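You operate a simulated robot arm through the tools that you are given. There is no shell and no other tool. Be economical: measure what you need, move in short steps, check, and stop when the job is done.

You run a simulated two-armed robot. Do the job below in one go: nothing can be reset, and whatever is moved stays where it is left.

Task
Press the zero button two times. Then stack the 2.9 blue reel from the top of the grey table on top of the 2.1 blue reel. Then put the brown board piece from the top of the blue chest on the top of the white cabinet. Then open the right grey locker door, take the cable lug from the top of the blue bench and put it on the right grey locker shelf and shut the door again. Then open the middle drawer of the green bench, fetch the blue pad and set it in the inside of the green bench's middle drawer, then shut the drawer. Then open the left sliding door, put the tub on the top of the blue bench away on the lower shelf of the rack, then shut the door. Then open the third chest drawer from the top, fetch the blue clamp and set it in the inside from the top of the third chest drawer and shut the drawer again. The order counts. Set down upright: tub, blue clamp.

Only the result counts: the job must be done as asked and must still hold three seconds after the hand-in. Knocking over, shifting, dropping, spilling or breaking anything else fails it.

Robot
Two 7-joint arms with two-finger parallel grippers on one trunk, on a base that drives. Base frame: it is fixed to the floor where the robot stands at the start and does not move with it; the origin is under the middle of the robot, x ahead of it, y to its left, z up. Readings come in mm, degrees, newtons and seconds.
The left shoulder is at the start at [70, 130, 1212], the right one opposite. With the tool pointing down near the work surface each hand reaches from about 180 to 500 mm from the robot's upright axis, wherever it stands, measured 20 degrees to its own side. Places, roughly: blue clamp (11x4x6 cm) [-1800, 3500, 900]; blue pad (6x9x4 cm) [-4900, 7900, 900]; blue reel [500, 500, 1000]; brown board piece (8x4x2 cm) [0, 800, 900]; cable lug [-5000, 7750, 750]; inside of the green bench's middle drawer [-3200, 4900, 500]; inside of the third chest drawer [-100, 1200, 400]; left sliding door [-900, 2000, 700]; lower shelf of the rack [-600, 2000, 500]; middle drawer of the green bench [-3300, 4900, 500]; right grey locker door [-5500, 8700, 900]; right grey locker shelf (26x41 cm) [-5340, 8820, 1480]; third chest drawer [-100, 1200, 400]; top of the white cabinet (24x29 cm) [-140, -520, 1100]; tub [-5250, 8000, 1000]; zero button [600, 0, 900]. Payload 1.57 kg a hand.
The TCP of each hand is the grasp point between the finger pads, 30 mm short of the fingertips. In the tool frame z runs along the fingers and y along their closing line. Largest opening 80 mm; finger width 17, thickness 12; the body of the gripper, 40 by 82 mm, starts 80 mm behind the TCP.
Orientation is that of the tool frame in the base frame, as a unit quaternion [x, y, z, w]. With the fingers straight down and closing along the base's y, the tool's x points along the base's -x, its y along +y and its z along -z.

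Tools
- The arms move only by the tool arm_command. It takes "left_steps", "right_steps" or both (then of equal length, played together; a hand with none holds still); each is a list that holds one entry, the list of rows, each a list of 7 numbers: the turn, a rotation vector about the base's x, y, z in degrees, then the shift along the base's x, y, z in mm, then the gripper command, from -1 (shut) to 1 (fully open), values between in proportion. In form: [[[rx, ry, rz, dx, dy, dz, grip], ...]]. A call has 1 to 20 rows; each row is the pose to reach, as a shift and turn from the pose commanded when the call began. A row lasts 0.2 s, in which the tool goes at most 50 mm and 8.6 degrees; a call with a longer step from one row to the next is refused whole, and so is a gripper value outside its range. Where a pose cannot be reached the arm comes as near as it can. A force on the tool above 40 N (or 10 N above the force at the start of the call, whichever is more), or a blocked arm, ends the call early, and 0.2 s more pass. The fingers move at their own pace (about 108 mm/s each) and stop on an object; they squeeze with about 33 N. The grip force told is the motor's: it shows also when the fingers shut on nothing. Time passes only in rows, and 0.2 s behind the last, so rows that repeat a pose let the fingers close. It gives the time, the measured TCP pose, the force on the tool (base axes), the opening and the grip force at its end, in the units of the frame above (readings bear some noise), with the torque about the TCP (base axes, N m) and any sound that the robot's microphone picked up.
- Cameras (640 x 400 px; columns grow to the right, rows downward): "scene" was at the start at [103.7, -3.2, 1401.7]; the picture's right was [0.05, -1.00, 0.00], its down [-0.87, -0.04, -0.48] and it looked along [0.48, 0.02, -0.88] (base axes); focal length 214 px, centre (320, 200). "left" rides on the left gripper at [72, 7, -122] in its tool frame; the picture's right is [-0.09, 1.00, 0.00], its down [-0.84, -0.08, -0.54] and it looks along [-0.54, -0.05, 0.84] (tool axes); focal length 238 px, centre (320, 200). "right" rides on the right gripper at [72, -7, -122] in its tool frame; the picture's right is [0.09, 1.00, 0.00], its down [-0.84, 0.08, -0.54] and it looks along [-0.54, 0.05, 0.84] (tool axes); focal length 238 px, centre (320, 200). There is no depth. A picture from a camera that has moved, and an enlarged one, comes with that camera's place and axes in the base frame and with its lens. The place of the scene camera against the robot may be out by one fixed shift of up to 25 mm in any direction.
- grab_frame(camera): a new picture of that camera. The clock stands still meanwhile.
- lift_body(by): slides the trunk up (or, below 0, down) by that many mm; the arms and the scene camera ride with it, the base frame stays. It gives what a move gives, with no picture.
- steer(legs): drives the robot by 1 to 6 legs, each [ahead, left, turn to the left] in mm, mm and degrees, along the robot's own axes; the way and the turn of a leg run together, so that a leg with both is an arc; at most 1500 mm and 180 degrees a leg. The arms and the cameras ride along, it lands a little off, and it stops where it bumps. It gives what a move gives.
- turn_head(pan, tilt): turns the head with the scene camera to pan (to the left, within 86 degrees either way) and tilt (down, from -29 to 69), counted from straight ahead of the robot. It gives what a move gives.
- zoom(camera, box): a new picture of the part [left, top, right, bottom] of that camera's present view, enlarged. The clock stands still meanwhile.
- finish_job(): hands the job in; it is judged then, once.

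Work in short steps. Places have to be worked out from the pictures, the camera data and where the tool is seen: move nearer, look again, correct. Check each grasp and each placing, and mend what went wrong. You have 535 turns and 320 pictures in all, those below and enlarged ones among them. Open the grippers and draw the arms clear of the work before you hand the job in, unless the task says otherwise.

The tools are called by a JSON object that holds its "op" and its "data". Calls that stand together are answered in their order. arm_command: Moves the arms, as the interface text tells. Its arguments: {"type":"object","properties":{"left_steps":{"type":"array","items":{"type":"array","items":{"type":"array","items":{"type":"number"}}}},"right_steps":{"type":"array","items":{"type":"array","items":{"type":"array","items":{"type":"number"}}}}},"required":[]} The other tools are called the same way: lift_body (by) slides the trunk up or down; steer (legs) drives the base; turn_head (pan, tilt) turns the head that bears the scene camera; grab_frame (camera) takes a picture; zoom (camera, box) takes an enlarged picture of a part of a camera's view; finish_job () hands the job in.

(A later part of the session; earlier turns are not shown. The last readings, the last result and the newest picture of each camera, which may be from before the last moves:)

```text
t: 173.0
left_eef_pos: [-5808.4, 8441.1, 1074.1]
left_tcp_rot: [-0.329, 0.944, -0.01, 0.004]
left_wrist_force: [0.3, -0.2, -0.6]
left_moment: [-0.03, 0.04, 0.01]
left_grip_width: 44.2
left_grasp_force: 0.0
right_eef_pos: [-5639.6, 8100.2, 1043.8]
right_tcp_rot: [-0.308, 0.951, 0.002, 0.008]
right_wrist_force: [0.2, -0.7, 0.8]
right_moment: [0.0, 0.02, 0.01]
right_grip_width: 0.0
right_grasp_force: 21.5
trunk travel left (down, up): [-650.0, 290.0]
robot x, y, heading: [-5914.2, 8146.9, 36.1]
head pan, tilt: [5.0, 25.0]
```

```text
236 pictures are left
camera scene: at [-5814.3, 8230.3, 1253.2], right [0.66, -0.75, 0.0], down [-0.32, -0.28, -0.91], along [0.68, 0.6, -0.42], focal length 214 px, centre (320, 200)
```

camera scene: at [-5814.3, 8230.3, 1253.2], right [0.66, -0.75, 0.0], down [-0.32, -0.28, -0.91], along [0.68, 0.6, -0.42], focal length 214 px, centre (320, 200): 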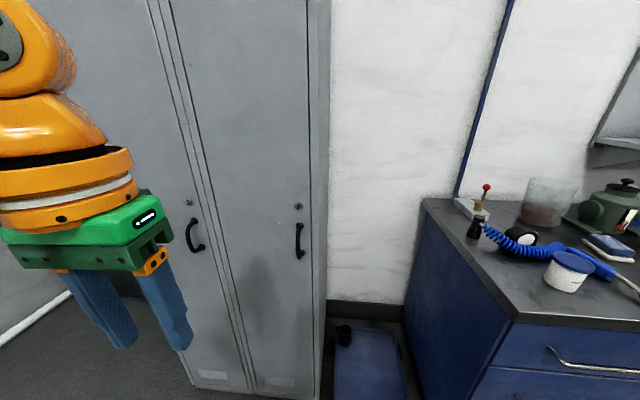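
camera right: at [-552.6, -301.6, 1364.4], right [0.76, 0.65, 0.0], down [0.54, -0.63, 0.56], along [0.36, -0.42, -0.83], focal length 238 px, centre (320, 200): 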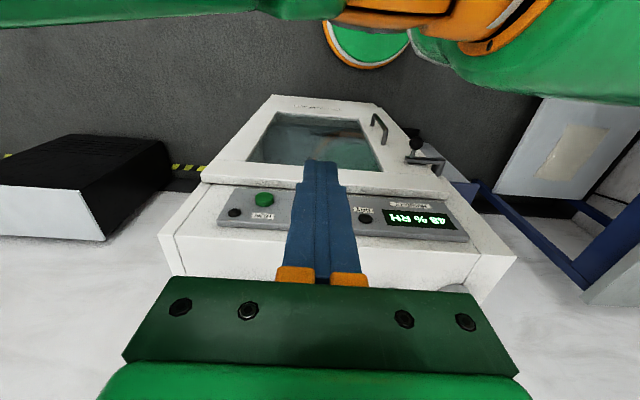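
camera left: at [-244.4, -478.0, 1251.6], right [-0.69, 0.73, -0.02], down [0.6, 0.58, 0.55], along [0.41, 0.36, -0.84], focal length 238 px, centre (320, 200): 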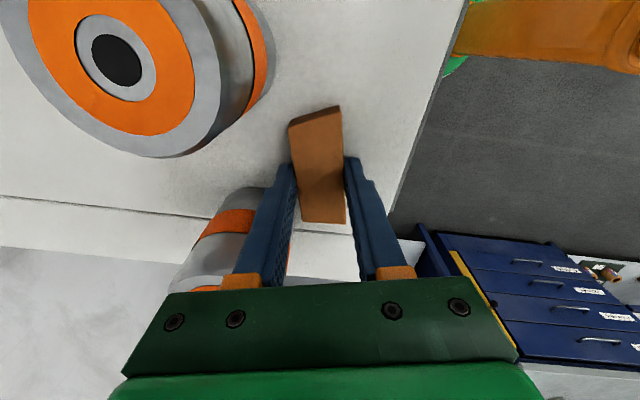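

The handle is at about [-5483, 8596, 903], 611 mm ahead and 108 mm left. I tilt the left hand to point forward and bring it to about 160 mm short of the handle.

{"op": "arm_command", "data": {"left_steps": [[[4.4, -6.1, 0, 16, 5, -14, 0.5], [8.8, -12.1, 0, 33, 10, -28, 0.5], [13.2, -18.2, 0, 49, 15, -43, 0.5], [17.6, -24.3, 0, 65, 20, -57, 0.5], [22, -30.3, 0, 81, 25, -71, 0.5], [26.5, -36.4, 0, 98, 30, -86, 0.5], [30.9, -42.5, 0, 114, 35, -100, 0.5], [35.3, -48.5, 0, 130, 40, -114, 0.5], [39.7, -54.6, 0, 146, 45, -128, 0.5], [44.1, -60.7, 0, 163, 50, -143, 0.5], [48.5, -66.7, 0, 179, 55, -157, 0.5], [52.9, -72.8, 0, 195, 60, -171, 0.5], [52.9, -72.8, 0, 195, 60, -171, 0.5]]]}}

{"op": "grab_frame", "data": {"camera": "left"}}

{"op": "grab_frame", "data": {"camera": "scene"}}

```text
t: 175.8
left_eef_pos: [-5634.2, 8505.2, 936.3]
left_tcp_rot: [-0.258, 0.75, 0.168, 0.585]
left_wrist_force: [1.8, 0.7, 0.3]
left_moment: [0.02, 0.01, -0.01]
left_grip_width: 60.0
left_grasp_force: 0.0
left hand out of reach, approached as far as the arm can: row 7, 8, 9, 10, 11, 12, 13
right_eef_pos: [-5639.5, 8098.3, 1042.5]
right_tcp_rot: [-0.309, 0.951, 0.002, 0.007]
right_wrist_force: [0.5, -0.6, 0.4]
right_moment: [-0.01, 0.01, -0.01]
right_grip_width: 0.0
right_grasp_force: 21.3
trunk travel left (down, up): [-650.0, 290.0]
robot x, y, heading: [-5912.4, 8144.0, 36.5]
head pan, tilt: [5.0, 25.0]
```

```text
235 pictures are left
camera left: at [-5746.4, 8430.5, 897.0], right [-0.56, 0.82, 0.04], down [-0.23, -0.21, 0.95], along [0.79, 0.53, 0.31], focal length 238 px, centre (320, 200)
```

left: 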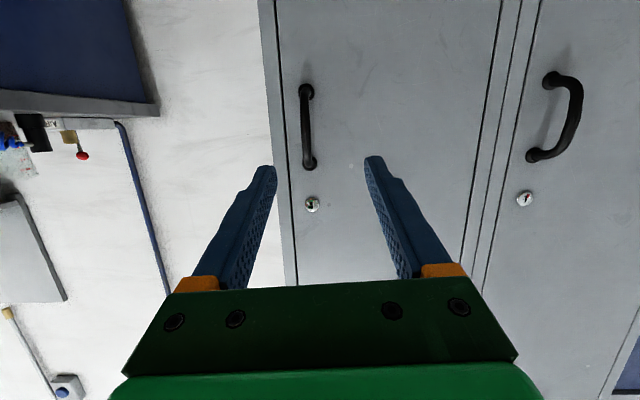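

```text
234 pictures are left
camera scene: at [-5814.4, 8230.4, 1253.1], right [0.66, -0.75, 0.0], down [-0.32, -0.28, -0.91], along [0.68, 0.6, -0.42], focal length 214 px, centre (320, 200)
```

scene: 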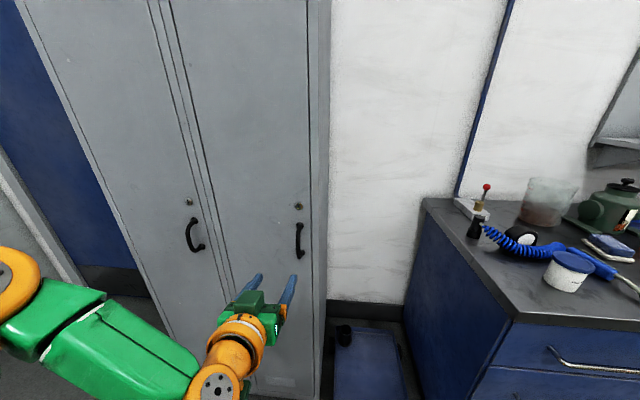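

The hand camera confirms the bar at [-5483, 8596, 903]. I drive 100 mm ahead and then check the hand against the bar.

{"op": "steer", "data": {"legs": [[100, 0, 0]]}}

{"op": "arm_command", "data": {"left_steps": [[[0, 0, 0, 4, -6, -15, 0.5], [0, 0, 0, 8, -12, -30, 0.5], [0, 0, 0, 8, -12, -30, 0.5]]]}}

{"op": "grab_frame", "data": {"camera": "left"}}

```text
t: 176.9
left_eef_pos: [-5553.8, 8563.5, 936.3]
left_tcp_rot: [-0.257, 0.749, 0.169, 0.586]
left_wrist_force: [0.0, -0.7, 0.3]
left_moment: [0.02, 0.01, -0.04]
left_grip_width: 60.0
left_grasp_force: 0.0
right_eef_pos: [-5560.8, 8156.3, 1044.5]
right_tcp_rot: [-0.309, 0.951, 0.003, 0.009]
right_wrist_force: [-0.2, -0.3, -0.3]
right_moment: [0.0, -0.01, 0.02]
right_grip_width: 0.0
right_grasp_force: 21.4
trunk travel left (down, up): [-650.0, 290.0]
robot x, y, heading: [-5828.8, 8204.1, 36.5]
head pan, tilt: [5.0, 25.0]
```

```text
t: 177.7
left_eef_pos: [-5545.1, 8551.3, 928.9]
left_tcp_rot: [-0.258, 0.751, 0.168, 0.584]
left_wrist_force: [0.6, -0.2, 0.3]
left_moment: [0.02, -0.02, 0.01]
left_grip_width: 59.9
left_grasp_force: 0.0
left hand out of reach, approached as far as the arm can: row 1, 2, 3
right_eef_pos: [-5560.2, 8156.9, 1042.9]
right_tcp_rot: [-0.31, 0.951, 0.003, 0.007]
right_wrist_force: [-0.2, 0.4, -0.4]
right_moment: [-0.02, 0.0, -0.01]
right_grip_width: 0.2
right_grasp_force: 20.9
trunk travel left (down, up): [-650.0, 290.0]
robot x, y, heading: [-5830.3, 8205.7, 36.4]
head pan, tilt: [5.0, 25.0]
```

```text
233 pictures are left
camera left: at [-5657.8, 8475.5, 890.7], right [-0.57, 0.82, 0.04], down [-0.23, -0.2, 0.95], along [0.79, 0.53, 0.3], focal length 238 px, centre (320, 200)
```

left: 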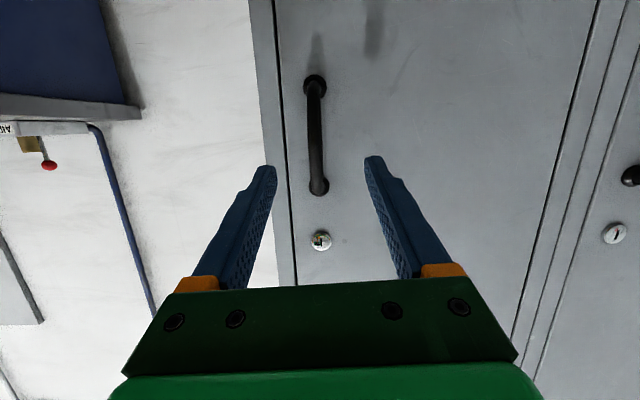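

The bar is laterally centred; the arm can't dip lower here, so I lower the trunk by 30 mm and advance 40 mm.

{"op": "lift_body", "data": {"by": -30}}

{"op": "arm_command", "data": {"left_steps": [[[0, 0, 0, 10, 5, 0, 0.5], [0, 0, 0, 20, 11, 0, 0.5], [0, 0, 0, 34, 20, 0, 0.5], [0, 0, 0, 34, 20, 0, 0.5]]]}}

{"op": "grab_frame", "data": {"camera": "left"}}

{"op": "grab_frame", "data": {"camera": "scene"}}

```text
t: 178.5
left_eef_pos: [-5546.0, 8550.6, 898.4]
left_tcp_rot: [-0.26, 0.751, 0.169, 0.583]
left_wrist_force: [-1.0, -0.3, 0.4]
left_moment: [0.0, 0.0, -0.01]
left_grip_width: 60.1
left_grasp_force: 0.0
right_eef_pos: [-5558.8, 8156.8, 1013.9]
right_tcp_rot: [-0.31, 0.951, 0.003, 0.008]
right_wrist_force: [-0.6, 0.2, -0.5]
right_moment: [0.01, -0.02, 0.01]
right_grip_width: 0.0
right_grasp_force: 21.5
trunk travel left (down, up): [-620.0, 320.0]
robot x, y, heading: [-5835.6, 8208.6, 36.1]
head pan, tilt: [5.0, 25.0]
```

```text
t: 179.5
left_eef_pos: [-5511.5, 8570.2, 898.9]
left_tcp_rot: [-0.259, 0.752, 0.169, 0.583]
left_wrist_force: [0.2, 0.0, -0.1]
left_moment: [-0.01, -0.01, 0.02]
left_grip_width: 60.1
left_grasp_force: 0.1
right_eef_pos: [-5561.3, 8156.5, 1013.9]
right_tcp_rot: [-0.309, 0.951, 0.002, 0.008]
right_wrist_force: [0.4, 0.6, 0.1]
right_moment: [-0.01, -0.01, 0.01]
right_grip_width: 0.1
right_grasp_force: 21.3
trunk travel left (down, up): [-620.0, 320.0]
robot x, y, heading: [-5837.3, 8204.0, 36.3]
head pan, tilt: [5.0, 25.0]
```

```text
232 pictures are left
camera left: at [-5623.9, 8495.3, 861.7], right [-0.57, 0.82, 0.04], down [-0.23, -0.2, 0.95], along [0.79, 0.53, 0.3], focal length 238 px, centre (320, 200)
```

left: 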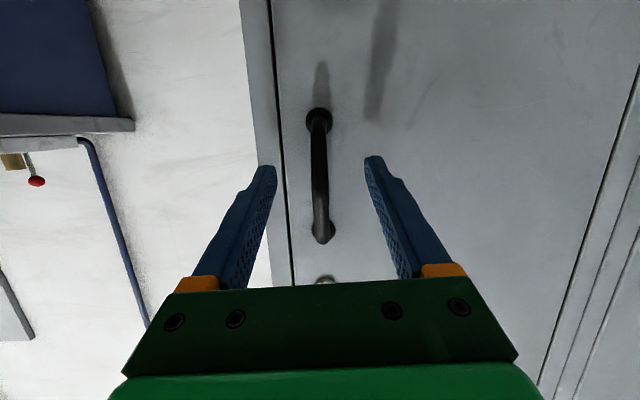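

```text
231 pictures are left
camera scene: at [-5734.5, 8288.7, 1223.1], right [0.66, -0.75, 0.0], down [-0.32, -0.28, -0.91], along [0.68, 0.6, -0.42], focal length 214 px, centre (320, 200)
```

scene: 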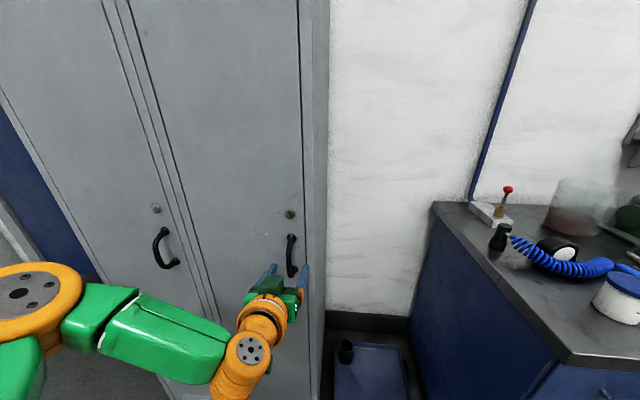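

The bar is centred between the fingers. I advance another 28 mm slowly.

{"op": "arm_command", "data": {"left_steps": [[[0, 0, 0, 8, 6, 0, 0.5], [0, 0, 0, 14, 10, 0, 0.5], [0, 0, 0, 19, 14, 0, 0.5], [0, 0, 0, 23, 17, 0, 0.5], [0, 0, 0, 23, 17, 0, 0.5]]]}}

{"op": "grab_frame", "data": {"camera": "left"}}

```text
t: 180.7
left_eef_pos: [-5492.8, 8587.9, 902.0]
left_tcp_rot: [-0.259, 0.751, 0.169, 0.583]
left_wrist_force: [-12.7, -11.9, -7.6]
left_moment: [-0.78, 0.64, 0.51]
left_grip_width: 58.6
left_grasp_force: 0.0
left hand out of reach, approached as far as the arm can: row 4, 5
right_eef_pos: [-5562.5, 8154.6, 1014.5]
right_tcp_rot: [-0.31, 0.951, 0.004, 0.009]
right_wrist_force: [0.3, -0.3, -0.5]
right_moment: [0.0, 0.01, 0.01]
right_grip_width: 0.0
right_grasp_force: 22.1
trunk travel left (down, up): [-620.0, 320.0]
robot x, y, heading: [-5833.7, 8209.1, 36.2]
head pan, tilt: [5.0, 25.0]
```

```text
230 pictures are left
camera left: at [-5606.3, 8511.9, 864.3], right [-0.56, 0.82, 0.04], down [-0.23, -0.2, 0.95], along [0.79, 0.53, 0.3], focal length 238 px, centre (320, 200)
```

left: 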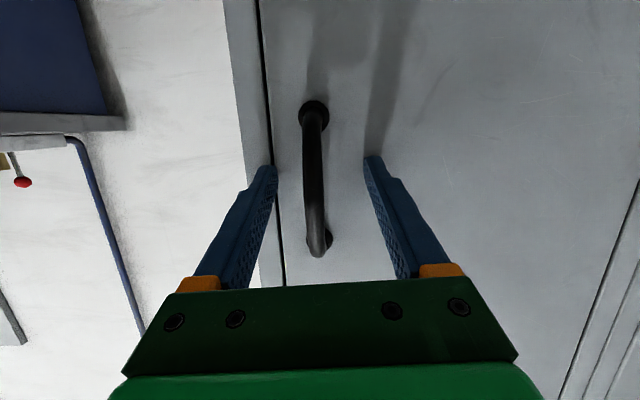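

Fingertips touch the door. I back off 3 mm and close on the bar.

{"op": "arm_command", "data": {"left_steps": [[[0, 0, 0, -3, -2, 0, 0.5], [0, 0, 0, -3, -2, 0, 0], [0, 0, 0, -3, -2, 0, -0.5], [0, 0, 0, -3, -2, 0, -1], [0, 0, 0, -3, -2, 0, -1]]]}}

{"op": "grab_frame", "data": {"camera": "left"}}

```text
t: 181.9
left_eef_pos: [-5491.4, 8584.0, 902.5]
left_tcp_rot: [-0.257, 0.751, 0.17, 0.583]
left_wrist_force: [4.3, -7.1, 2.9]
left_moment: [0.45, 0.2, -0.05]
left_grip_width: 11.4
left_grasp_force: 28.9
right_eef_pos: [-5558.6, 8152.3, 1012.8]
right_tcp_rot: [-0.309, 0.951, 0.004, 0.007]
right_wrist_force: [-0.1, -0.2, -0.3]
right_moment: [-0.01, 0.0, -0.02]
right_grip_width: 0.0
right_grasp_force: 21.2
trunk travel left (down, up): [-620.0, 320.0]
robot x, y, heading: [-5834.9, 8203.3, 36.1]
head pan, tilt: [5.0, 25.0]
```

```text
229 pictures are left
camera left: at [-5604.4, 8509.3, 864.4], right [-0.56, 0.82, 0.04], down [-0.23, -0.21, 0.95], along [0.79, 0.53, 0.3], focal length 238 px, centre (320, 200)
```

left: 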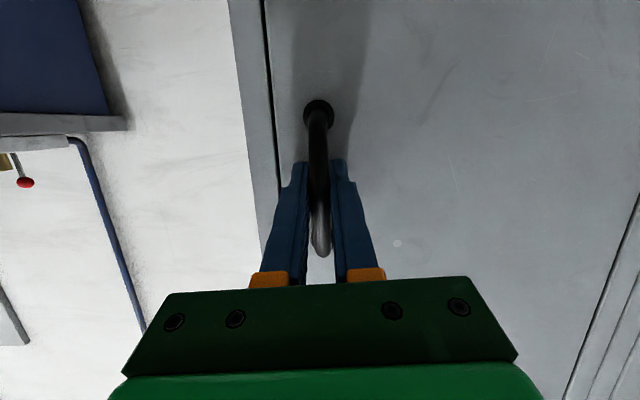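

The bar is held. I pull along the door's arc (radius about 220 mm), the first 15°, turning the hand with it.

{"op": "arm_command", "data": {"left_steps": [[[0, 0, -2.5, -9, -4, 0, -1], [0, 0, -5, -17.5, -8.4, 0, -1], [0, 0, -7.5, -26, -12, 0, -1], [0, 0, -10, -35.5, -15.3, 0, -1], [0, 0, -15, -54.2, -20.6, 0, -1], [0, 0, -15, -54.2, -20.6, 0, -1]]]}}

{"op": "grab_frame", "data": {"camera": "scene"}}

{"op": "grab_frame", "data": {"camera": "left"}}

```text
t: 183.3
left_eef_pos: [-5544.4, 8563.8, 930.8]
left_tcp_rot: [-0.155, 0.781, 0.092, 0.597]
left_wrist_force: [4.7, -22.0, -25.0]
left_moment: [0.34, 0.02, 0.01]
left_grip_width: 11.2
left_grasp_force: 28.9
left hand out of reach, approached as far as the arm can: row 1, 2, 3, 4, 5, 6
right_eef_pos: [-5554.0, 8152.2, 1011.4]
right_tcp_rot: [-0.309, 0.951, 0.005, 0.006]
right_wrist_force: [0.8, 0.2, -0.2]
right_moment: [-0.01, -0.02, -0.02]
right_grip_width: 0.1
right_grasp_force: 21.3
trunk travel left (down, up): [-620.0, 320.0]
robot x, y, heading: [-5836.0, 8206.2, 36.1]
head pan, tilt: [5.0, 25.0]
```

```text
228 pictures are left
camera scene: at [-5727.9, 8283.7, 1222.8], right [0.66, -0.75, -0.01], down [-0.32, -0.27, -0.91], along [0.68, 0.6, -0.42], focal length 214 px, centre (320, 200)
```

scene: 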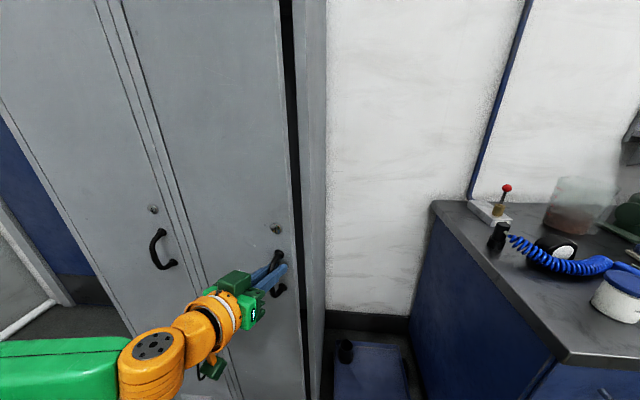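

```text
227 pictures are left
camera left: at [-5672.8, 8521.9, 893.7], right [-0.33, 0.94, 0.05], down [-0.26, -0.14, 0.95], along [0.91, 0.3, 0.29], focal length 238 px, centre (320, 200)
```

left: 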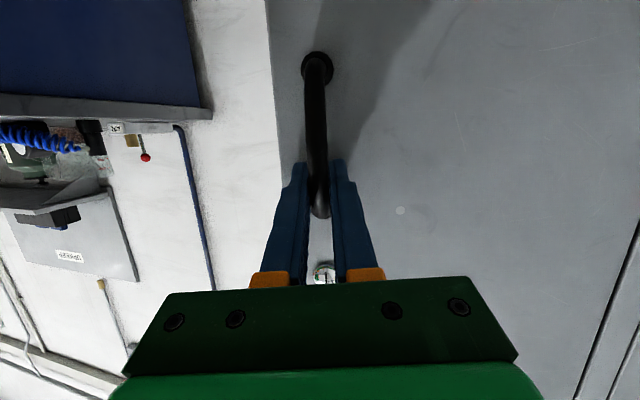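

The door is ajar, but the arm drifted up along the bar at its reach limit. I lower the trunk 30 mm to recentre and pull further by driving the base along the arc.

{"op": "lift_body", "data": {"by": -28}}

{"op": "steer", "data": {"legs": [[-34, 18, 0], [-30, 23, 0]]}}

{"op": "grab_frame", "data": {"camera": "scene"}}

```text
t: 184.0
left_eef_pos: [-5549.1, 8564.0, 906.6]
left_tcp_rot: [-0.156, 0.778, 0.095, 0.601]
left_wrist_force: [2.7, -11.2, 24.8]
left_moment: [0.46, 0.13, 0.02]
left_grip_width: 11.8
left_grasp_force: 29.1
right_eef_pos: [-5560.4, 8150.1, 986.3]
right_tcp_rot: [-0.31, 0.951, 0.006, 0.009]
right_wrist_force: [0.3, -0.2, 0.7]
right_moment: [0.01, 0.01, 0.02]
right_grip_width: 0.1
right_grasp_force: 21.4
trunk travel left (down, up): [-592.0, 348.0]
robot x, y, heading: [-5829.0, 8202.6, 36.1]
head pan, tilt: [5.0, 25.0]
```

```text
t: 185.3
left_eef_pos: [-5621.7, 8558.5, 905.1]
left_tcp_rot: [-0.156, 0.781, 0.092, 0.597]
left_wrist_force: [-1.0, -18.1, -6.7]
left_moment: [0.43, 0.24, -0.11]
left_grip_width: 12.1
left_grasp_force: 29.6
right_eef_pos: [-5633.1, 8145.9, 984.2]
right_tcp_rot: [-0.309, 0.951, 0.005, 0.007]
right_wrist_force: [0.7, -0.3, -0.3]
right_moment: [0.0, 0.01, -0.01]
right_grip_width: 0.0
right_grasp_force: 20.9
trunk travel left (down, up): [-592.0, 348.0]
robot x, y, heading: [-5907.0, 8198.3, 35.9]
head pan, tilt: [5.0, 25.0]
```

```text
226 pictures are left
camera scene: at [-5807.0, 8277.6, 1195.3], right [0.66, -0.75, -0.01], down [-0.32, -0.27, -0.91], along [0.68, 0.6, -0.42], focal length 214 px, centre (320, 200)
```

scene: 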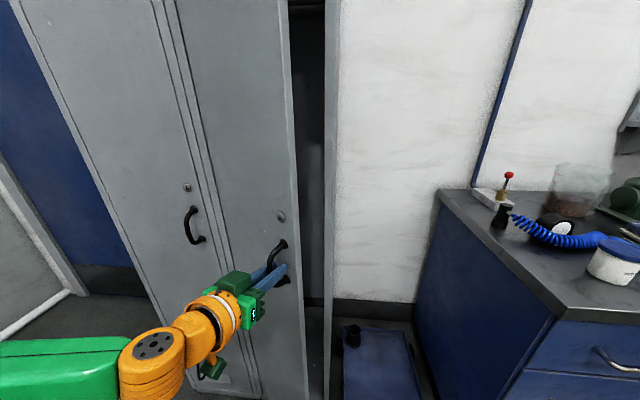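

The door follows well, now at about 35°. I continue along the arc to about 65°.

{"op": "steer", "data": {"legs": [[-20, 21, 0], [-17, 24, 0], [-14, 26, 0], [-10, 26, 0]]}}

{"op": "grab_frame", "data": {"camera": "scene"}}

{"op": "grab_frame", "data": {"camera": "left"}}

```text
t: 187.4
left_eef_pos: [-5730.7, 8604.1, 903.4]
left_tcp_rot: [-0.157, 0.78, 0.092, 0.599]
left_wrist_force: [-4.5, -8.6, -1.6]
left_moment: [0.31, 0.56, -0.06]
left_grip_width: 12.8
left_grasp_force: 30.0
right_eef_pos: [-5740.4, 8191.9, 985.3]
right_tcp_rot: [-0.31, 0.951, 0.005, 0.008]
right_wrist_force: [-0.3, -0.5, 0.0]
right_moment: [0.03, 0.01, 0.02]
right_grip_width: 0.0
right_grasp_force: 21.7
trunk travel left (down, up): [-592.0, 348.0]
robot x, y, heading: [-6012.7, 8244.5, 36.0]
head pan, tilt: [5.0, 25.0]
```

```text
225 pictures are left
camera scene: at [-5915.4, 8322.0, 1195.5], right [0.66, -0.75, 0.0], down [-0.32, -0.27, -0.91], along [0.68, 0.6, -0.42], focal length 214 px, centre (320, 200)
```

scene: 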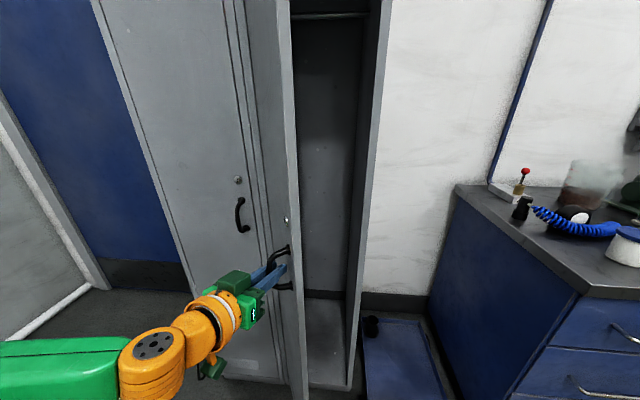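

```text
224 pictures are left
camera left: at [-5858.7, 8560.7, 866.6], right [-0.33, 0.94, 0.04], down [-0.27, -0.14, 0.95], along [0.9, 0.31, 0.3], focal length 238 px, centre (320, 200)
```

left: 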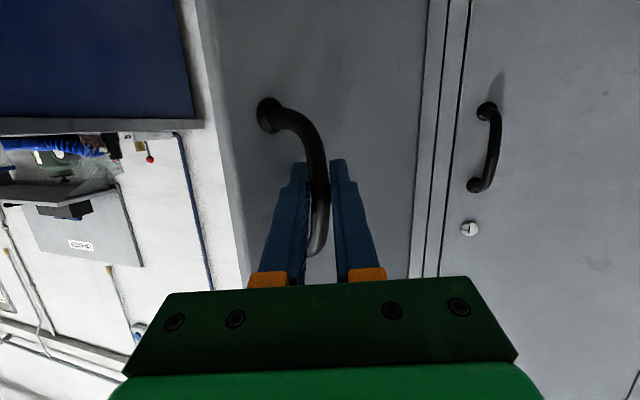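

The door is at about 65°. I continue to about 95°.

{"op": "steer", "data": {"legs": [[-6, 28, 0], [-4, 29, 0], [0, 29, 0], [3, 29, 0]]}}

{"op": "grab_frame", "data": {"camera": "scene"}}

{"op": "grab_frame", "data": {"camera": "left"}}

```text
t: 189.6
left_eef_pos: [-5803.3, 8692.8, 903.0]
left_tcp_rot: [-0.157, 0.781, 0.09, 0.597]
left_wrist_force: [3.2, 1.6, 8.1]
left_moment: [0.1, 0.78, -0.08]
left_grip_width: 12.7
left_grasp_force: 30.0
right_eef_pos: [-5813.9, 8281.8, 985.4]
right_tcp_rot: [-0.309, 0.951, 0.005, 0.007]
right_wrist_force: [-0.9, -0.7, -0.2]
right_moment: [0.01, 0.04, 0.0]
right_grip_width: 0.1
right_grasp_force: 21.5
trunk travel left (down, up): [-592.0, 348.0]
robot x, y, heading: [-6090.0, 8330.9, 36.1]
head pan, tilt: [5.0, 25.0]
```

```text
223 pictures are left
camera scene: at [-5988.0, 8412.5, 1195.2], right [0.66, -0.75, 0.0], down [-0.32, -0.28, -0.91], along [0.68, 0.6, -0.42], focal length 214 px, centre (320, 200)
```

scene: 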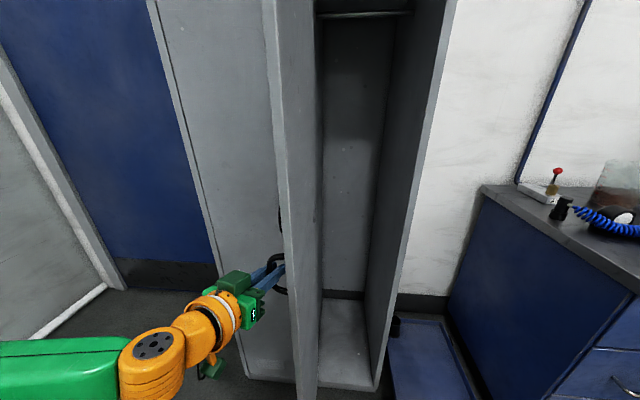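

```text
222 pictures are left
camera left: at [-5931.5, 8650.7, 865.8], right [-0.33, 0.94, 0.04], down [-0.27, -0.14, 0.95], along [0.91, 0.3, 0.3], focal length 238 px, centre (320, 200)
```

left: 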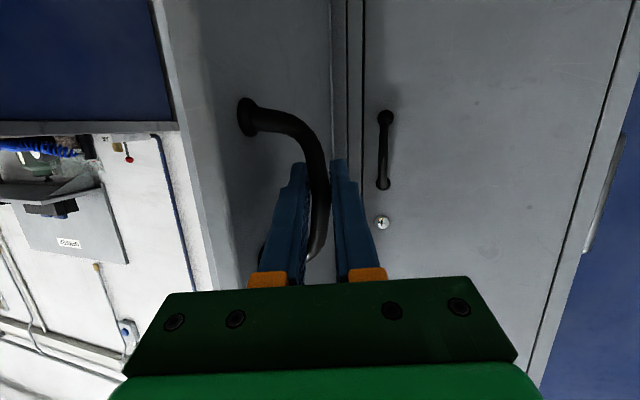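

The door stands at about 95° open. I open the fingers slightly and withdraw the hand backward from the bar.

{"op": "arm_command", "data": {"left_steps": [[[0, 0, 0, 0, 0, 0, -0.3], [0, 0, 0, 0, 0, 0, -0.3], [0, 0, 0, -18, -6, 0, -0.3], [0, 0, 0, -36, -12, 0, -0.3], [0, 0, 0, -60, -20, 0, -0.3], [0, 0, 0, -90, -25, 0, -0.3], [0, 0, 0, -90, -25, 0, -0.3]]]}}

{"op": "grab_frame", "data": {"camera": "scene"}}

```text
t: 191.2
left_eef_pos: [-5849.8, 8731.6, 907.7]
left_tcp_rot: [-0.157, 0.782, 0.089, 0.597]
left_wrist_force: [0.1, -0.2, 0.1]
left_moment: [-0.03, 0.0, 0.07]
left_grip_width: 28.0
left_grasp_force: 0.0
left hand out of reach, approached as far as the arm can: row 3, 4, 5, 6, 7
right_eef_pos: [-5813.6, 8284.2, 984.5]
right_tcp_rot: [-0.309, 0.951, 0.003, 0.008]
right_wrist_force: [0.4, -0.3, -0.4]
right_moment: [-0.01, -0.02, 0.04]
right_grip_width: 0.3
right_grasp_force: 21.2
trunk travel left (down, up): [-592.0, 348.0]
robot x, y, heading: [-6088.8, 8330.5, 36.0]
head pan, tilt: [5.0, 25.0]
```

```text
221 pictures are left
camera scene: at [-5988.6, 8415.4, 1195.0], right [0.66, -0.75, 0.0], down [-0.32, -0.28, -0.91], along [0.68, 0.6, -0.42], focal length 214 px, centre (320, 200)
```

scene: 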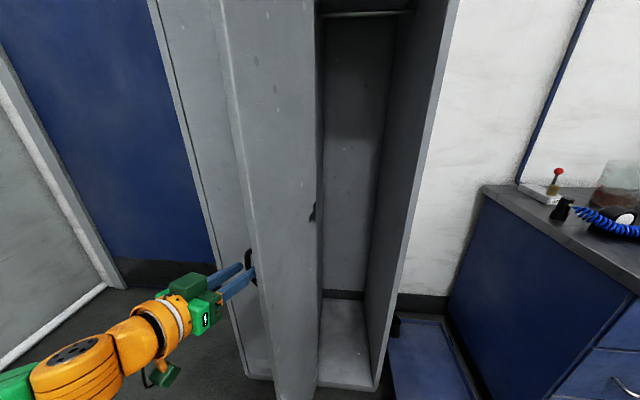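

The door swung further open with the hand, which is fine. I back the base off along the finger line to free the bar.

{"op": "steer", "data": {"legs": [[-87, 23, 0]]}}

{"op": "grab_frame", "data": {"camera": "scene"}}

{"op": "grab_frame", "data": {"camera": "left"}}

```text
t: 192.3
left_eef_pos: [-5934.0, 8699.8, 907.2]
left_tcp_rot: [-0.159, 0.781, 0.09, 0.597]
left_wrist_force: [0.1, 0.0, 0.0]
left_moment: [-0.01, -0.02, -0.02]
left_grip_width: 28.0
left_grasp_force: 0.1
right_eef_pos: [-5898.5, 8252.8, 984.9]
right_tcp_rot: [-0.311, 0.951, 0.002, 0.007]
right_wrist_force: [-0.8, -0.2, 0.8]
right_moment: [-0.01, -0.02, 0.02]
right_grip_width: 0.2
right_grasp_force: 20.7
trunk travel left (down, up): [-592.0, 348.0]
robot x, y, heading: [-6171.4, 8299.7, 36.2]
head pan, tilt: [5.0, 25.0]
```

```text
220 pictures are left
camera scene: at [-6073.4, 8382.8, 1195.0], right [0.66, -0.75, 0.0], down [-0.32, -0.28, -0.91], along [0.68, 0.6, -0.42], focal length 214 px, centre (320, 200)
```

scene: 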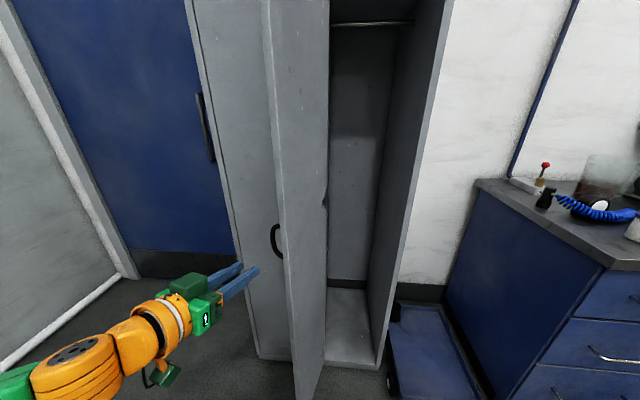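

```text
219 pictures are left
camera left: at [-6063.6, 8656.5, 870.7], right [-0.33, 0.94, 0.04], down [-0.27, -0.13, 0.95], along [0.9, 0.31, 0.3], focal length 238 px, centre (320, 200)
```

left: 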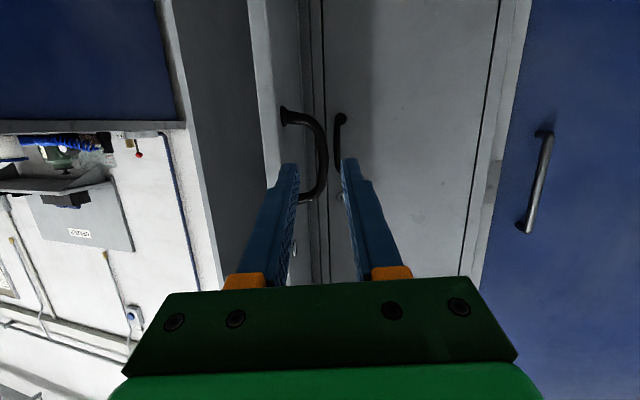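

The hand is free and the door stays open. I raise the trunk, turn the left hand down and tuck it in.

{"op": "lift_body", "data": {"by": 228}}

{"op": "arm_command", "data": {"left_steps": [[[-2.6, 6.8, 0, -14, -10, 5, -0.3], [-5.2, 13.6, 0, -28, -20, 10, -0.3], [-7.8, 20.4, 0, -42, -30, 15, -0.3], [-10.4, 27.2, 0, -56, -40, 20, -0.3], [-13, 34, 0, -70, -50, 30, -0.3], [-15.6, 40.8, 0, -84, -60, 40, -0.3], [-18.2, 47.6, 0, -98, -70, 55, -0.3], [-20.8, 54.4, 0, -112, -80, 70, -0.3], [-23.4, 61.2, 0, -126, -92, 90, -0.3], [-26, 68, 0, -137, -100, 110, -0.3], [-26.9, 70, 0, -137, -100, 130, -0.3], [-26.9, 70, 0, -137, -100, 130, -0.3]]]}}

{"op": "steer", "data": {"legs": [[60, -900, 0]]}}

{"op": "grab_frame", "data": {"camera": "scene"}}

```text
t: 194.7
left_eef_pos: [-5936.0, 8698.6, 1135.3]
left_tcp_rot: [-0.159, 0.78, 0.091, 0.598]
left_wrist_force: [-0.1, 0.0, -0.3]
left_moment: [-0.01, -0.01, 0.01]
left_grip_width: 28.3
left_grasp_force: 0.1
right_eef_pos: [-5899.8, 8250.3, 1213.2]
right_tcp_rot: [-0.31, 0.951, 0.003, 0.007]
right_wrist_force: [0.5, -0.6, 0.5]
right_moment: [0.0, 0.0, 0.04]
right_grip_width: 0.0
right_grasp_force: 21.6
trunk travel left (down, up): [-820.0, 120.0]
robot x, y, heading: [-6175.6, 8294.3, 35.9]
head pan, tilt: [5.0, 25.0]
```

```text
t: 197.3
left_eef_pos: [-6074.1, 8598.0, 1261.5]
left_tcp_rot: [-0.204, 0.979, -0.009, -0.003]
left_wrist_force: [0.5, -0.2, -0.2]
left_moment: [0.02, -0.03, 0.01]
left_grip_width: 27.9
left_grasp_force: 0.0
left hand out of reach, approached as far as the arm can: row 1, 11, 12
right_eef_pos: [-5899.5, 8250.4, 1213.1]
right_tcp_rot: [-0.31, 0.951, 0.003, 0.008]
right_wrist_force: [-0.7, 0.1, -0.5]
right_moment: [-0.01, -0.02, -0.02]
right_grip_width: 0.0
right_grasp_force: 21.6
trunk travel left (down, up): [-820.0, 120.0]
robot x, y, heading: [-6172.0, 8295.6, 36.3]
head pan, tilt: [5.0, 25.0]
```

```text
t: 202.0
left_eef_pos: [-5491.7, 7906.2, 1261.6]
left_tcp_rot: [-0.205, 0.979, -0.01, -0.002]
left_wrist_force: [-0.1, 1.0, 0.5]
left_moment: [0.0, 0.01, 0.02]
left_grip_width: 28.0
left_grasp_force: 0.1
right_eef_pos: [-5316.8, 7557.9, 1212.7]
right_tcp_rot: [-0.31, 0.951, 0.002, 0.008]
right_wrist_force: [0.4, -0.2, -0.1]
right_moment: [-0.01, 0.01, 0.02]
right_grip_width: 0.1
right_grasp_force: 20.8
trunk travel left (down, up): [-820.0, 120.0]
robot x, y, heading: [-5592.2, 7608.1, 36.3]
head pan, tilt: [5.0, 25.0]
```

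```text
218 pictures are left
camera scene: at [-5491.8, 7690.1, 1423.1], right [0.66, -0.75, 0.0], down [-0.32, -0.28, -0.91], along [0.68, 0.6, -0.42], focal length 214 px, centre (320, 200)
```

scene: 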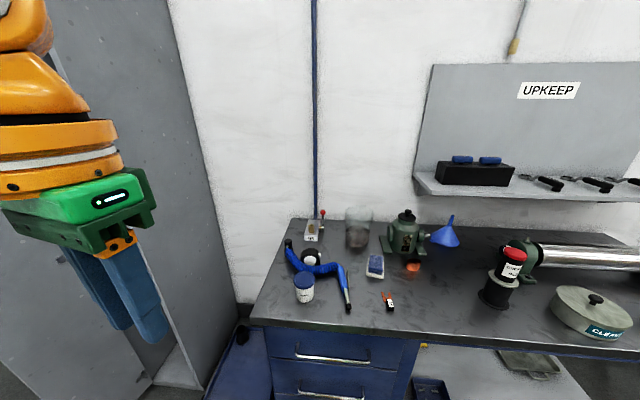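

I zoom on the small black and orange piece to see how it lies.

{"op": "zoom", "data": {"camera": "scene", "box": [330, 240, 450, 330]}}

```text
4.44 times, centred on (390, 285) of scene
camera zoom: at [-5491.8, 7690.1, 1423.1], right [0.66, -0.75, 0.0], down [-0.32, -0.28, -0.91], along [0.68, 0.6, -0.42], focal length 953 px, centre (9, -178)
```

zoom: 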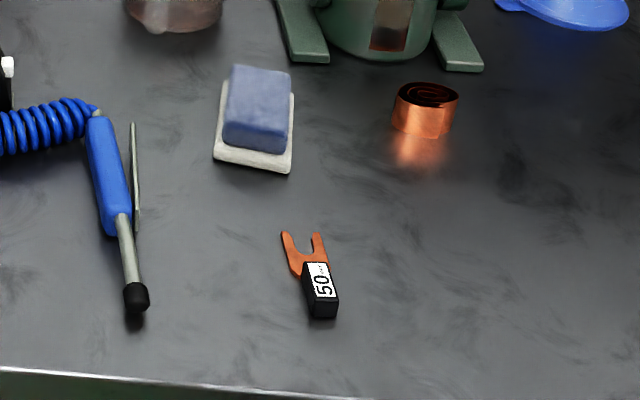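

It is the fork lug, lying nearly along my forward direction at about [-5021, 7829]. I drive 180 mm ahead and bring the opened right hand over it.

{"op": "steer", "data": {"legs": [[180, 0, 0]]}}

{"op": "arm_command", "data": {"right_steps": [[[0, 0, 3, 30, 18, 0, 0], [0, 0, 6, 60, 35, -10, 0], [0, 0, 9, 90, 62, -40, 0], [0, 0, 12, 120, 100, -60, 0], [0, 0, 12, 140, 135, -80, 0], [0, 0, 12, 148, 165, -110, 0], [0, 0, 12, 148, 165, -150, 0], [0, 0, 12, 148, 165, -190, 0], [0, 0, 12, 148, 165, -220, 0], [0, 0, 12, 148, 165, -220, 0]]]}}

{"op": "grab_frame", "data": {"camera": "right"}}

```text
t: 203.6
left_eef_pos: [-5347.6, 8010.5, 1263.5]
left_tcp_rot: [-0.206, 0.979, -0.009, 0.0]
left_wrist_force: [-0.1, 0.1, 0.2]
left_moment: [0.01, 0.0, -0.01]
left_grip_width: 27.8
left_grasp_force: 0.1
right_eef_pos: [-5173.3, 7662.2, 1214.8]
right_tcp_rot: [-0.311, 0.951, 0.002, 0.009]
right_wrist_force: [0.3, -0.9, 0.2]
right_moment: [0.03, -0.03, -0.03]
right_grip_width: 0.0
right_grasp_force: 21.4
trunk travel left (down, up): [-820.0, 120.0]
robot x, y, heading: [-5447.6, 7711.7, 36.4]
head pan, tilt: [5.0, 25.0]
```

```text
refused: row 3 steps farther than a row can; nothing moved
```

```text
216 pictures are left
camera right: at [-5229.5, 7613.2, 1334.3], right [-0.66, 0.75, 0.0], down [0.62, 0.55, 0.56], along [0.42, 0.37, -0.83], focal length 238 px, centre (320, 200)
```

right: 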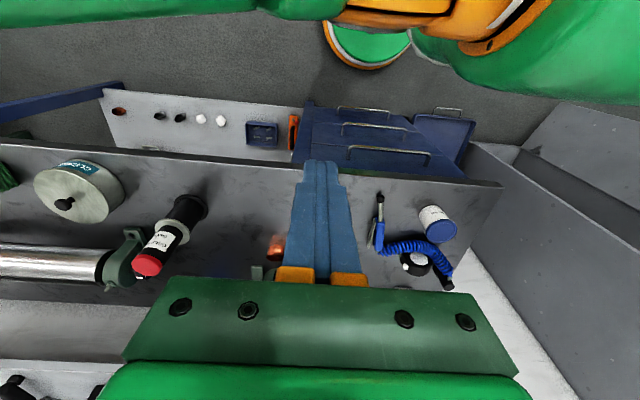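

I use smaller rows for the same move.

{"op": "arm_command", "data": {"right_steps": [[[0, 0, 2, 20, 20, 0, 0], [0, 0, 4, 40, 40, 0, 0], [0, 0, 6, 60, 60, -10, 0], [0, 0, 8, 80, 80, -20, 0], [0, 0, 10, 100, 100, -40, 0], [0, 0, 12, 120, 122, -60, 0], [0, 0, 12, 137, 145, -80, 0], [0, 0, 12, 150, 165, -110, 0], [0, 0, 12, 150, 167, -150, 0], [0, 0, 12, 150, 167, -190, 0], [0, 0, 12, 150, 167, -220, 0], [0, 0, 12, 150, 167, -220, 0]]]}}

{"op": "grab_frame", "data": {"camera": "right"}}

```text
t: 206.2
left_eef_pos: [-5344.7, 8013.6, 1262.4]
left_tcp_rot: [-0.206, 0.979, -0.01, -0.003]
left_wrist_force: [0.1, -0.2, -0.3]
left_moment: [0.05, 0.03, -0.01]
left_grip_width: 28.2
left_grasp_force: 0.0
right_eef_pos: [-5020.4, 7831.9, 993.2]
right_tcp_rot: [-0.408, 0.913, 0.002, 0.007]
right_wrist_force: [-0.7, 0.1, 0.2]
right_moment: [0.02, 0.03, -0.04]
right_grip_width: 39.9
right_grasp_force: 0.0
trunk travel left (down, up): [-820.0, 120.0]
robot x, y, heading: [-5443.7, 7712.5, 36.5]
head pan, tilt: [5.0, 25.0]
```

```text
215 pictures are left
camera right: at [-5064.6, 7772.8, 1113.7], right [-0.8, 0.59, 0.0], down [0.49, 0.67, 0.56], along [0.33, 0.45, -0.83], focal length 238 px, centre (320, 200)
```

right: 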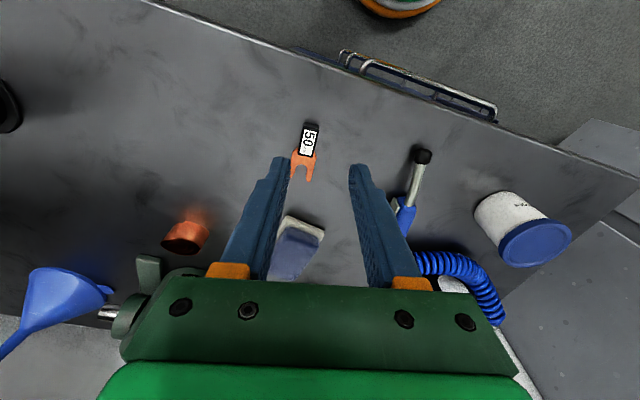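

The lug lies about (17, 5) mm from below the hand and is aligned with it. I shift and go down to z 915.

{"op": "arm_command", "data": {"right_steps": [[[0, 0, 0, 8, 2, -15, 0], [0, 0, 0, 17, 5, -40, 0], [0, 0, 0, 17, 5, -65, 0], [0, 0, 0, 17, 5, -78, 0], [0, 0, 0, 17, 5, -78, 0]]]}}

{"op": "grab_frame", "data": {"camera": "right"}}

```text
t: 207.3
left_eef_pos: [-5345.6, 8012.7, 1262.1]
left_tcp_rot: [-0.206, 0.978, -0.01, -0.002]
left_wrist_force: [0.0, -0.1, -0.1]
left_moment: [-0.01, 0.0, 0.01]
left_grip_width: 28.0
left_grasp_force: 0.1
right_eef_pos: [-5003.4, 7838.1, 915.0]
right_tcp_rot: [-0.408, 0.913, 0.003, 0.008]
right_wrist_force: [0.5, -0.5, 0.9]
right_moment: [-0.02, 0.0, -0.01]
right_grip_width: 40.1
right_grasp_force: 0.0
trunk travel left (down, up): [-820.0, 120.0]
robot x, y, heading: [-5447.0, 7709.3, 36.3]
head pan, tilt: [5.0, 25.0]
```

```text
214 pictures are left
camera right: at [-5048.0, 7778.2, 1036.1], right [-0.8, 0.59, 0.0], down [0.49, 0.67, 0.56], along [0.33, 0.45, -0.83], focal length 238 px, centre (320, 200)
```

right: 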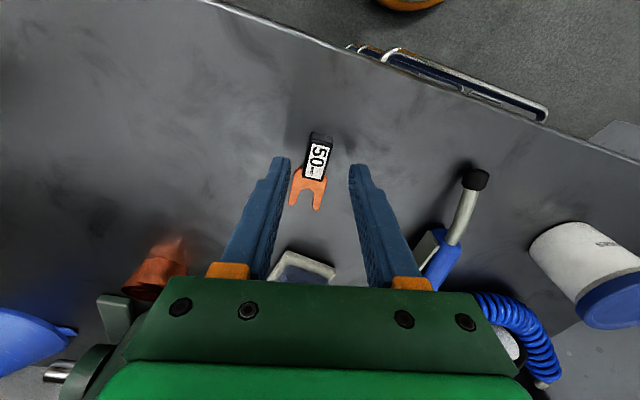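

Well centred. I descend slowly to feel the bench top.

{"op": "arm_command", "data": {"right_steps": [[[0, 0, 0, 1, -3, -10, 0], [0, 0, 0, 1, -3, -16, 0], [0, 0, 0, 1, -3, -20, 0], [0, 0, 0, 1, -3, -24, 0], [0, 0, 0, 1, -3, -27, 0]]]}}

{"op": "grab_frame", "data": {"camera": "right"}}

```text
t: 208.6
left_eef_pos: [-5347.5, 8011.9, 1263.7]
left_tcp_rot: [-0.206, 0.978, -0.009, -0.002]
left_wrist_force: [-0.3, 0.4, -0.2]
left_moment: [0.0, 0.0, 0.02]
left_grip_width: 28.0
left_grasp_force: 0.2
right_eef_pos: [-5002.8, 7834.3, 890.2]
right_tcp_rot: [-0.408, 0.913, 0.004, 0.009]
right_wrist_force: [3.6, 0.0, 14.6]
right_moment: [0.02, 0.04, 0.02]
right_grip_width: 39.7
right_grasp_force: 0.0
trunk travel left (down, up): [-820.0, 120.0]
robot x, y, heading: [-5441.6, 7712.7, 36.3]
head pan, tilt: [5.0, 25.0]
```

```text
213 pictures are left
camera right: at [-5047.4, 7774.0, 1010.3], right [-0.8, 0.6, 0.0], down [0.49, 0.67, 0.56], along [0.33, 0.45, -0.83], focal length 238 px, centre (320, 200)
```

right: 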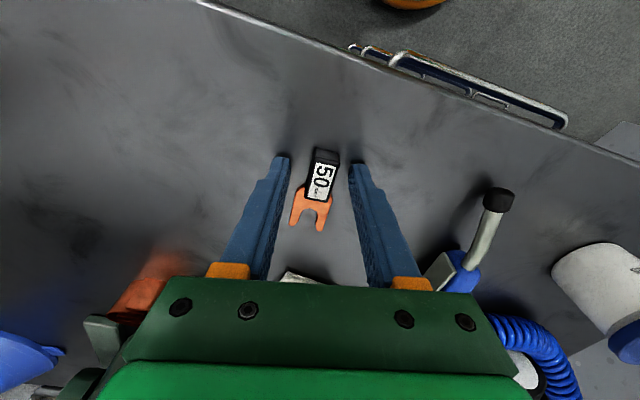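

The fingertips touch the bench at z 860 with the sleeve between them. I ease up 2 mm and close.

{"op": "arm_command", "data": {"right_steps": [[[0, 0, 0, 0, 0, 3, 0], [0, 0, 0, 0, 0, 3, -0.4], [0, 0, 0, 0, 0, 3, -1], [0, 0, 0, 0, 0, 3, -1], [0, 0, 0, 0, 0, 3, -1], [0, 0, 0, 0, 0, 40, -1], [0, 0, 0, 0, 0, 80, -1], [0, 0, 0, 0, 0, 120, -1], [0, 0, 0, 0, 0, 120, -1]]]}}

{"op": "grab_frame", "data": {"camera": "right"}}

```text
t: 210.6
left_eef_pos: [-5345.2, 8013.0, 1262.6]
left_tcp_rot: [-0.206, 0.978, -0.009, -0.002]
left_wrist_force: [0.3, 0.7, 0.2]
left_moment: [-0.02, -0.04, -0.03]
left_grip_width: 28.2
left_grasp_force: 0.0
right_eef_pos: [-5002.1, 7834.7, 1009.3]
right_tcp_rot: [-0.408, 0.913, 0.003, 0.008]
right_wrist_force: [0.1, -0.4, -1.0]
right_moment: [0.01, -0.01, 0.01]
right_grip_width: 16.0
right_grasp_force: 31.3
trunk travel left (down, up): [-820.0, 120.0]
robot x, y, heading: [-5441.2, 7712.2, 36.3]
head pan, tilt: [5.0, 25.0]
```

```text
212 pictures are left
camera right: at [-5046.3, 7774.4, 1129.4], right [-0.8, 0.59, 0.0], down [0.49, 0.67, 0.55], along [0.33, 0.45, -0.83], focal length 238 px, centre (320, 200)
```

right: 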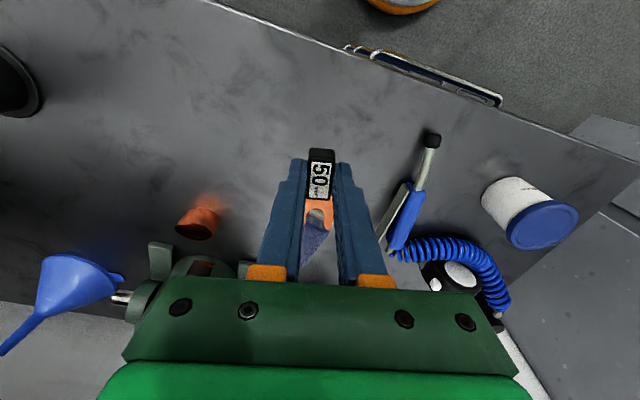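

The lug is held at 16 mm. I retract the right hand up and back, then back away from the bench and slide to the locker.

{"op": "arm_command", "data": {"right_steps": [[[0, 0, 0, 0, 0, 40, -1], [0, 0, 0, -20, -15, 80, -1], [0, 0, 0, -45, -35, 115, -1], [0, 0, 0, -70, -60, 145, -1], [0, 0, 0, -95, -90, 170, -1], [0, 0, 0, -120, -120, 190, -1], [0, 0, 0, -150, -145, 205, -1], [0, 0, 0, -160, -160, 205, -1], [0, 0, 0, -160, -160, 205, -1]]]}}

{"op": "steer", "data": {"legs": [[-200, 0, 0], [0, 840, 0]]}}

{"op": "turn_head", "data": {"pan": 0, "tilt": 20}}

{"op": "grab_frame", "data": {"camera": "scene"}}

```text
t: 212.6
left_eef_pos: [-5346.1, 8013.6, 1261.5]
left_tcp_rot: [-0.206, 0.978, -0.009, -0.002]
left_wrist_force: [-0.6, 0.0, 0.5]
left_moment: [0.0, 0.01, -0.04]
left_grip_width: 28.2
left_grasp_force: 0.1
right_eef_pos: [-5161.9, 7672.9, 1213.6]
right_tcp_rot: [-0.409, 0.913, 0.003, 0.007]
right_wrist_force: [0.5, -0.1, -0.7]
right_moment: [0.01, -0.01, 0.05]
right_grip_width: 15.9
right_grasp_force: 31.7
trunk travel left (down, up): [-820.0, 120.0]
robot x, y, heading: [-5444.1, 7709.6, 36.3]
head pan, tilt: [5.0, 25.0]
```

```text
t: 218.2
left_eef_pos: [-6000.0, 8566.1, 1263.5]
left_tcp_rot: [-0.204, 0.979, -0.008, -0.003]
left_wrist_force: [0.9, 0.3, 0.3]
left_moment: [-0.01, -0.01, -0.03]
left_grip_width: 27.9
left_grasp_force: 0.0
right_eef_pos: [-5816.3, 8226.2, 1212.6]
right_tcp_rot: [-0.407, 0.913, 0.003, 0.007]
right_wrist_force: [-0.3, 0.4, 0.6]
right_moment: [-0.01, 0.01, -0.01]
right_grip_width: 16.0
right_grasp_force: 31.5
trunk travel left (down, up): [-820.0, 120.0]
robot x, y, heading: [-6100.7, 8266.2, 36.3]
head pan, tilt: [5.0, 25.0]
```

```text
t: 218.9
left_eef_pos: [-6000.0, 8567.5, 1263.2]
left_tcp_rot: [-0.204, 0.979, -0.009, -0.003]
left_wrist_force: [-0.3, -0.3, -0.1]
left_moment: [0.02, -0.01, 0.01]
left_grip_width: 27.9
left_grasp_force: 0.2
right_eef_pos: [-5817.8, 8228.0, 1212.1]
right_tcp_rot: [-0.408, 0.913, 0.003, 0.007]
right_wrist_force: [-0.3, 0.6, -0.3]
right_moment: [-0.01, -0.03, 0.02]
right_grip_width: 16.2
right_grasp_force: 31.1
trunk travel left (down, up): [-820.0, 120.0]
robot x, y, heading: [-6098.5, 8265.2, 36.0]
head pan, tilt: [0.0, 20.0]
```

```text
211 pictures are left
camera scene: at [-5994.5, 8344.7, 1431.1], right [0.59, -0.81, 0.0], down [-0.28, -0.2, -0.94], along [0.76, 0.56, -0.34], focal length 214 px, centre (320, 200)
```

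scene: 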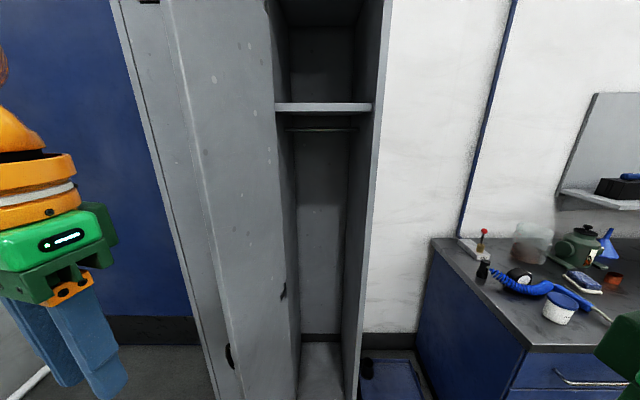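

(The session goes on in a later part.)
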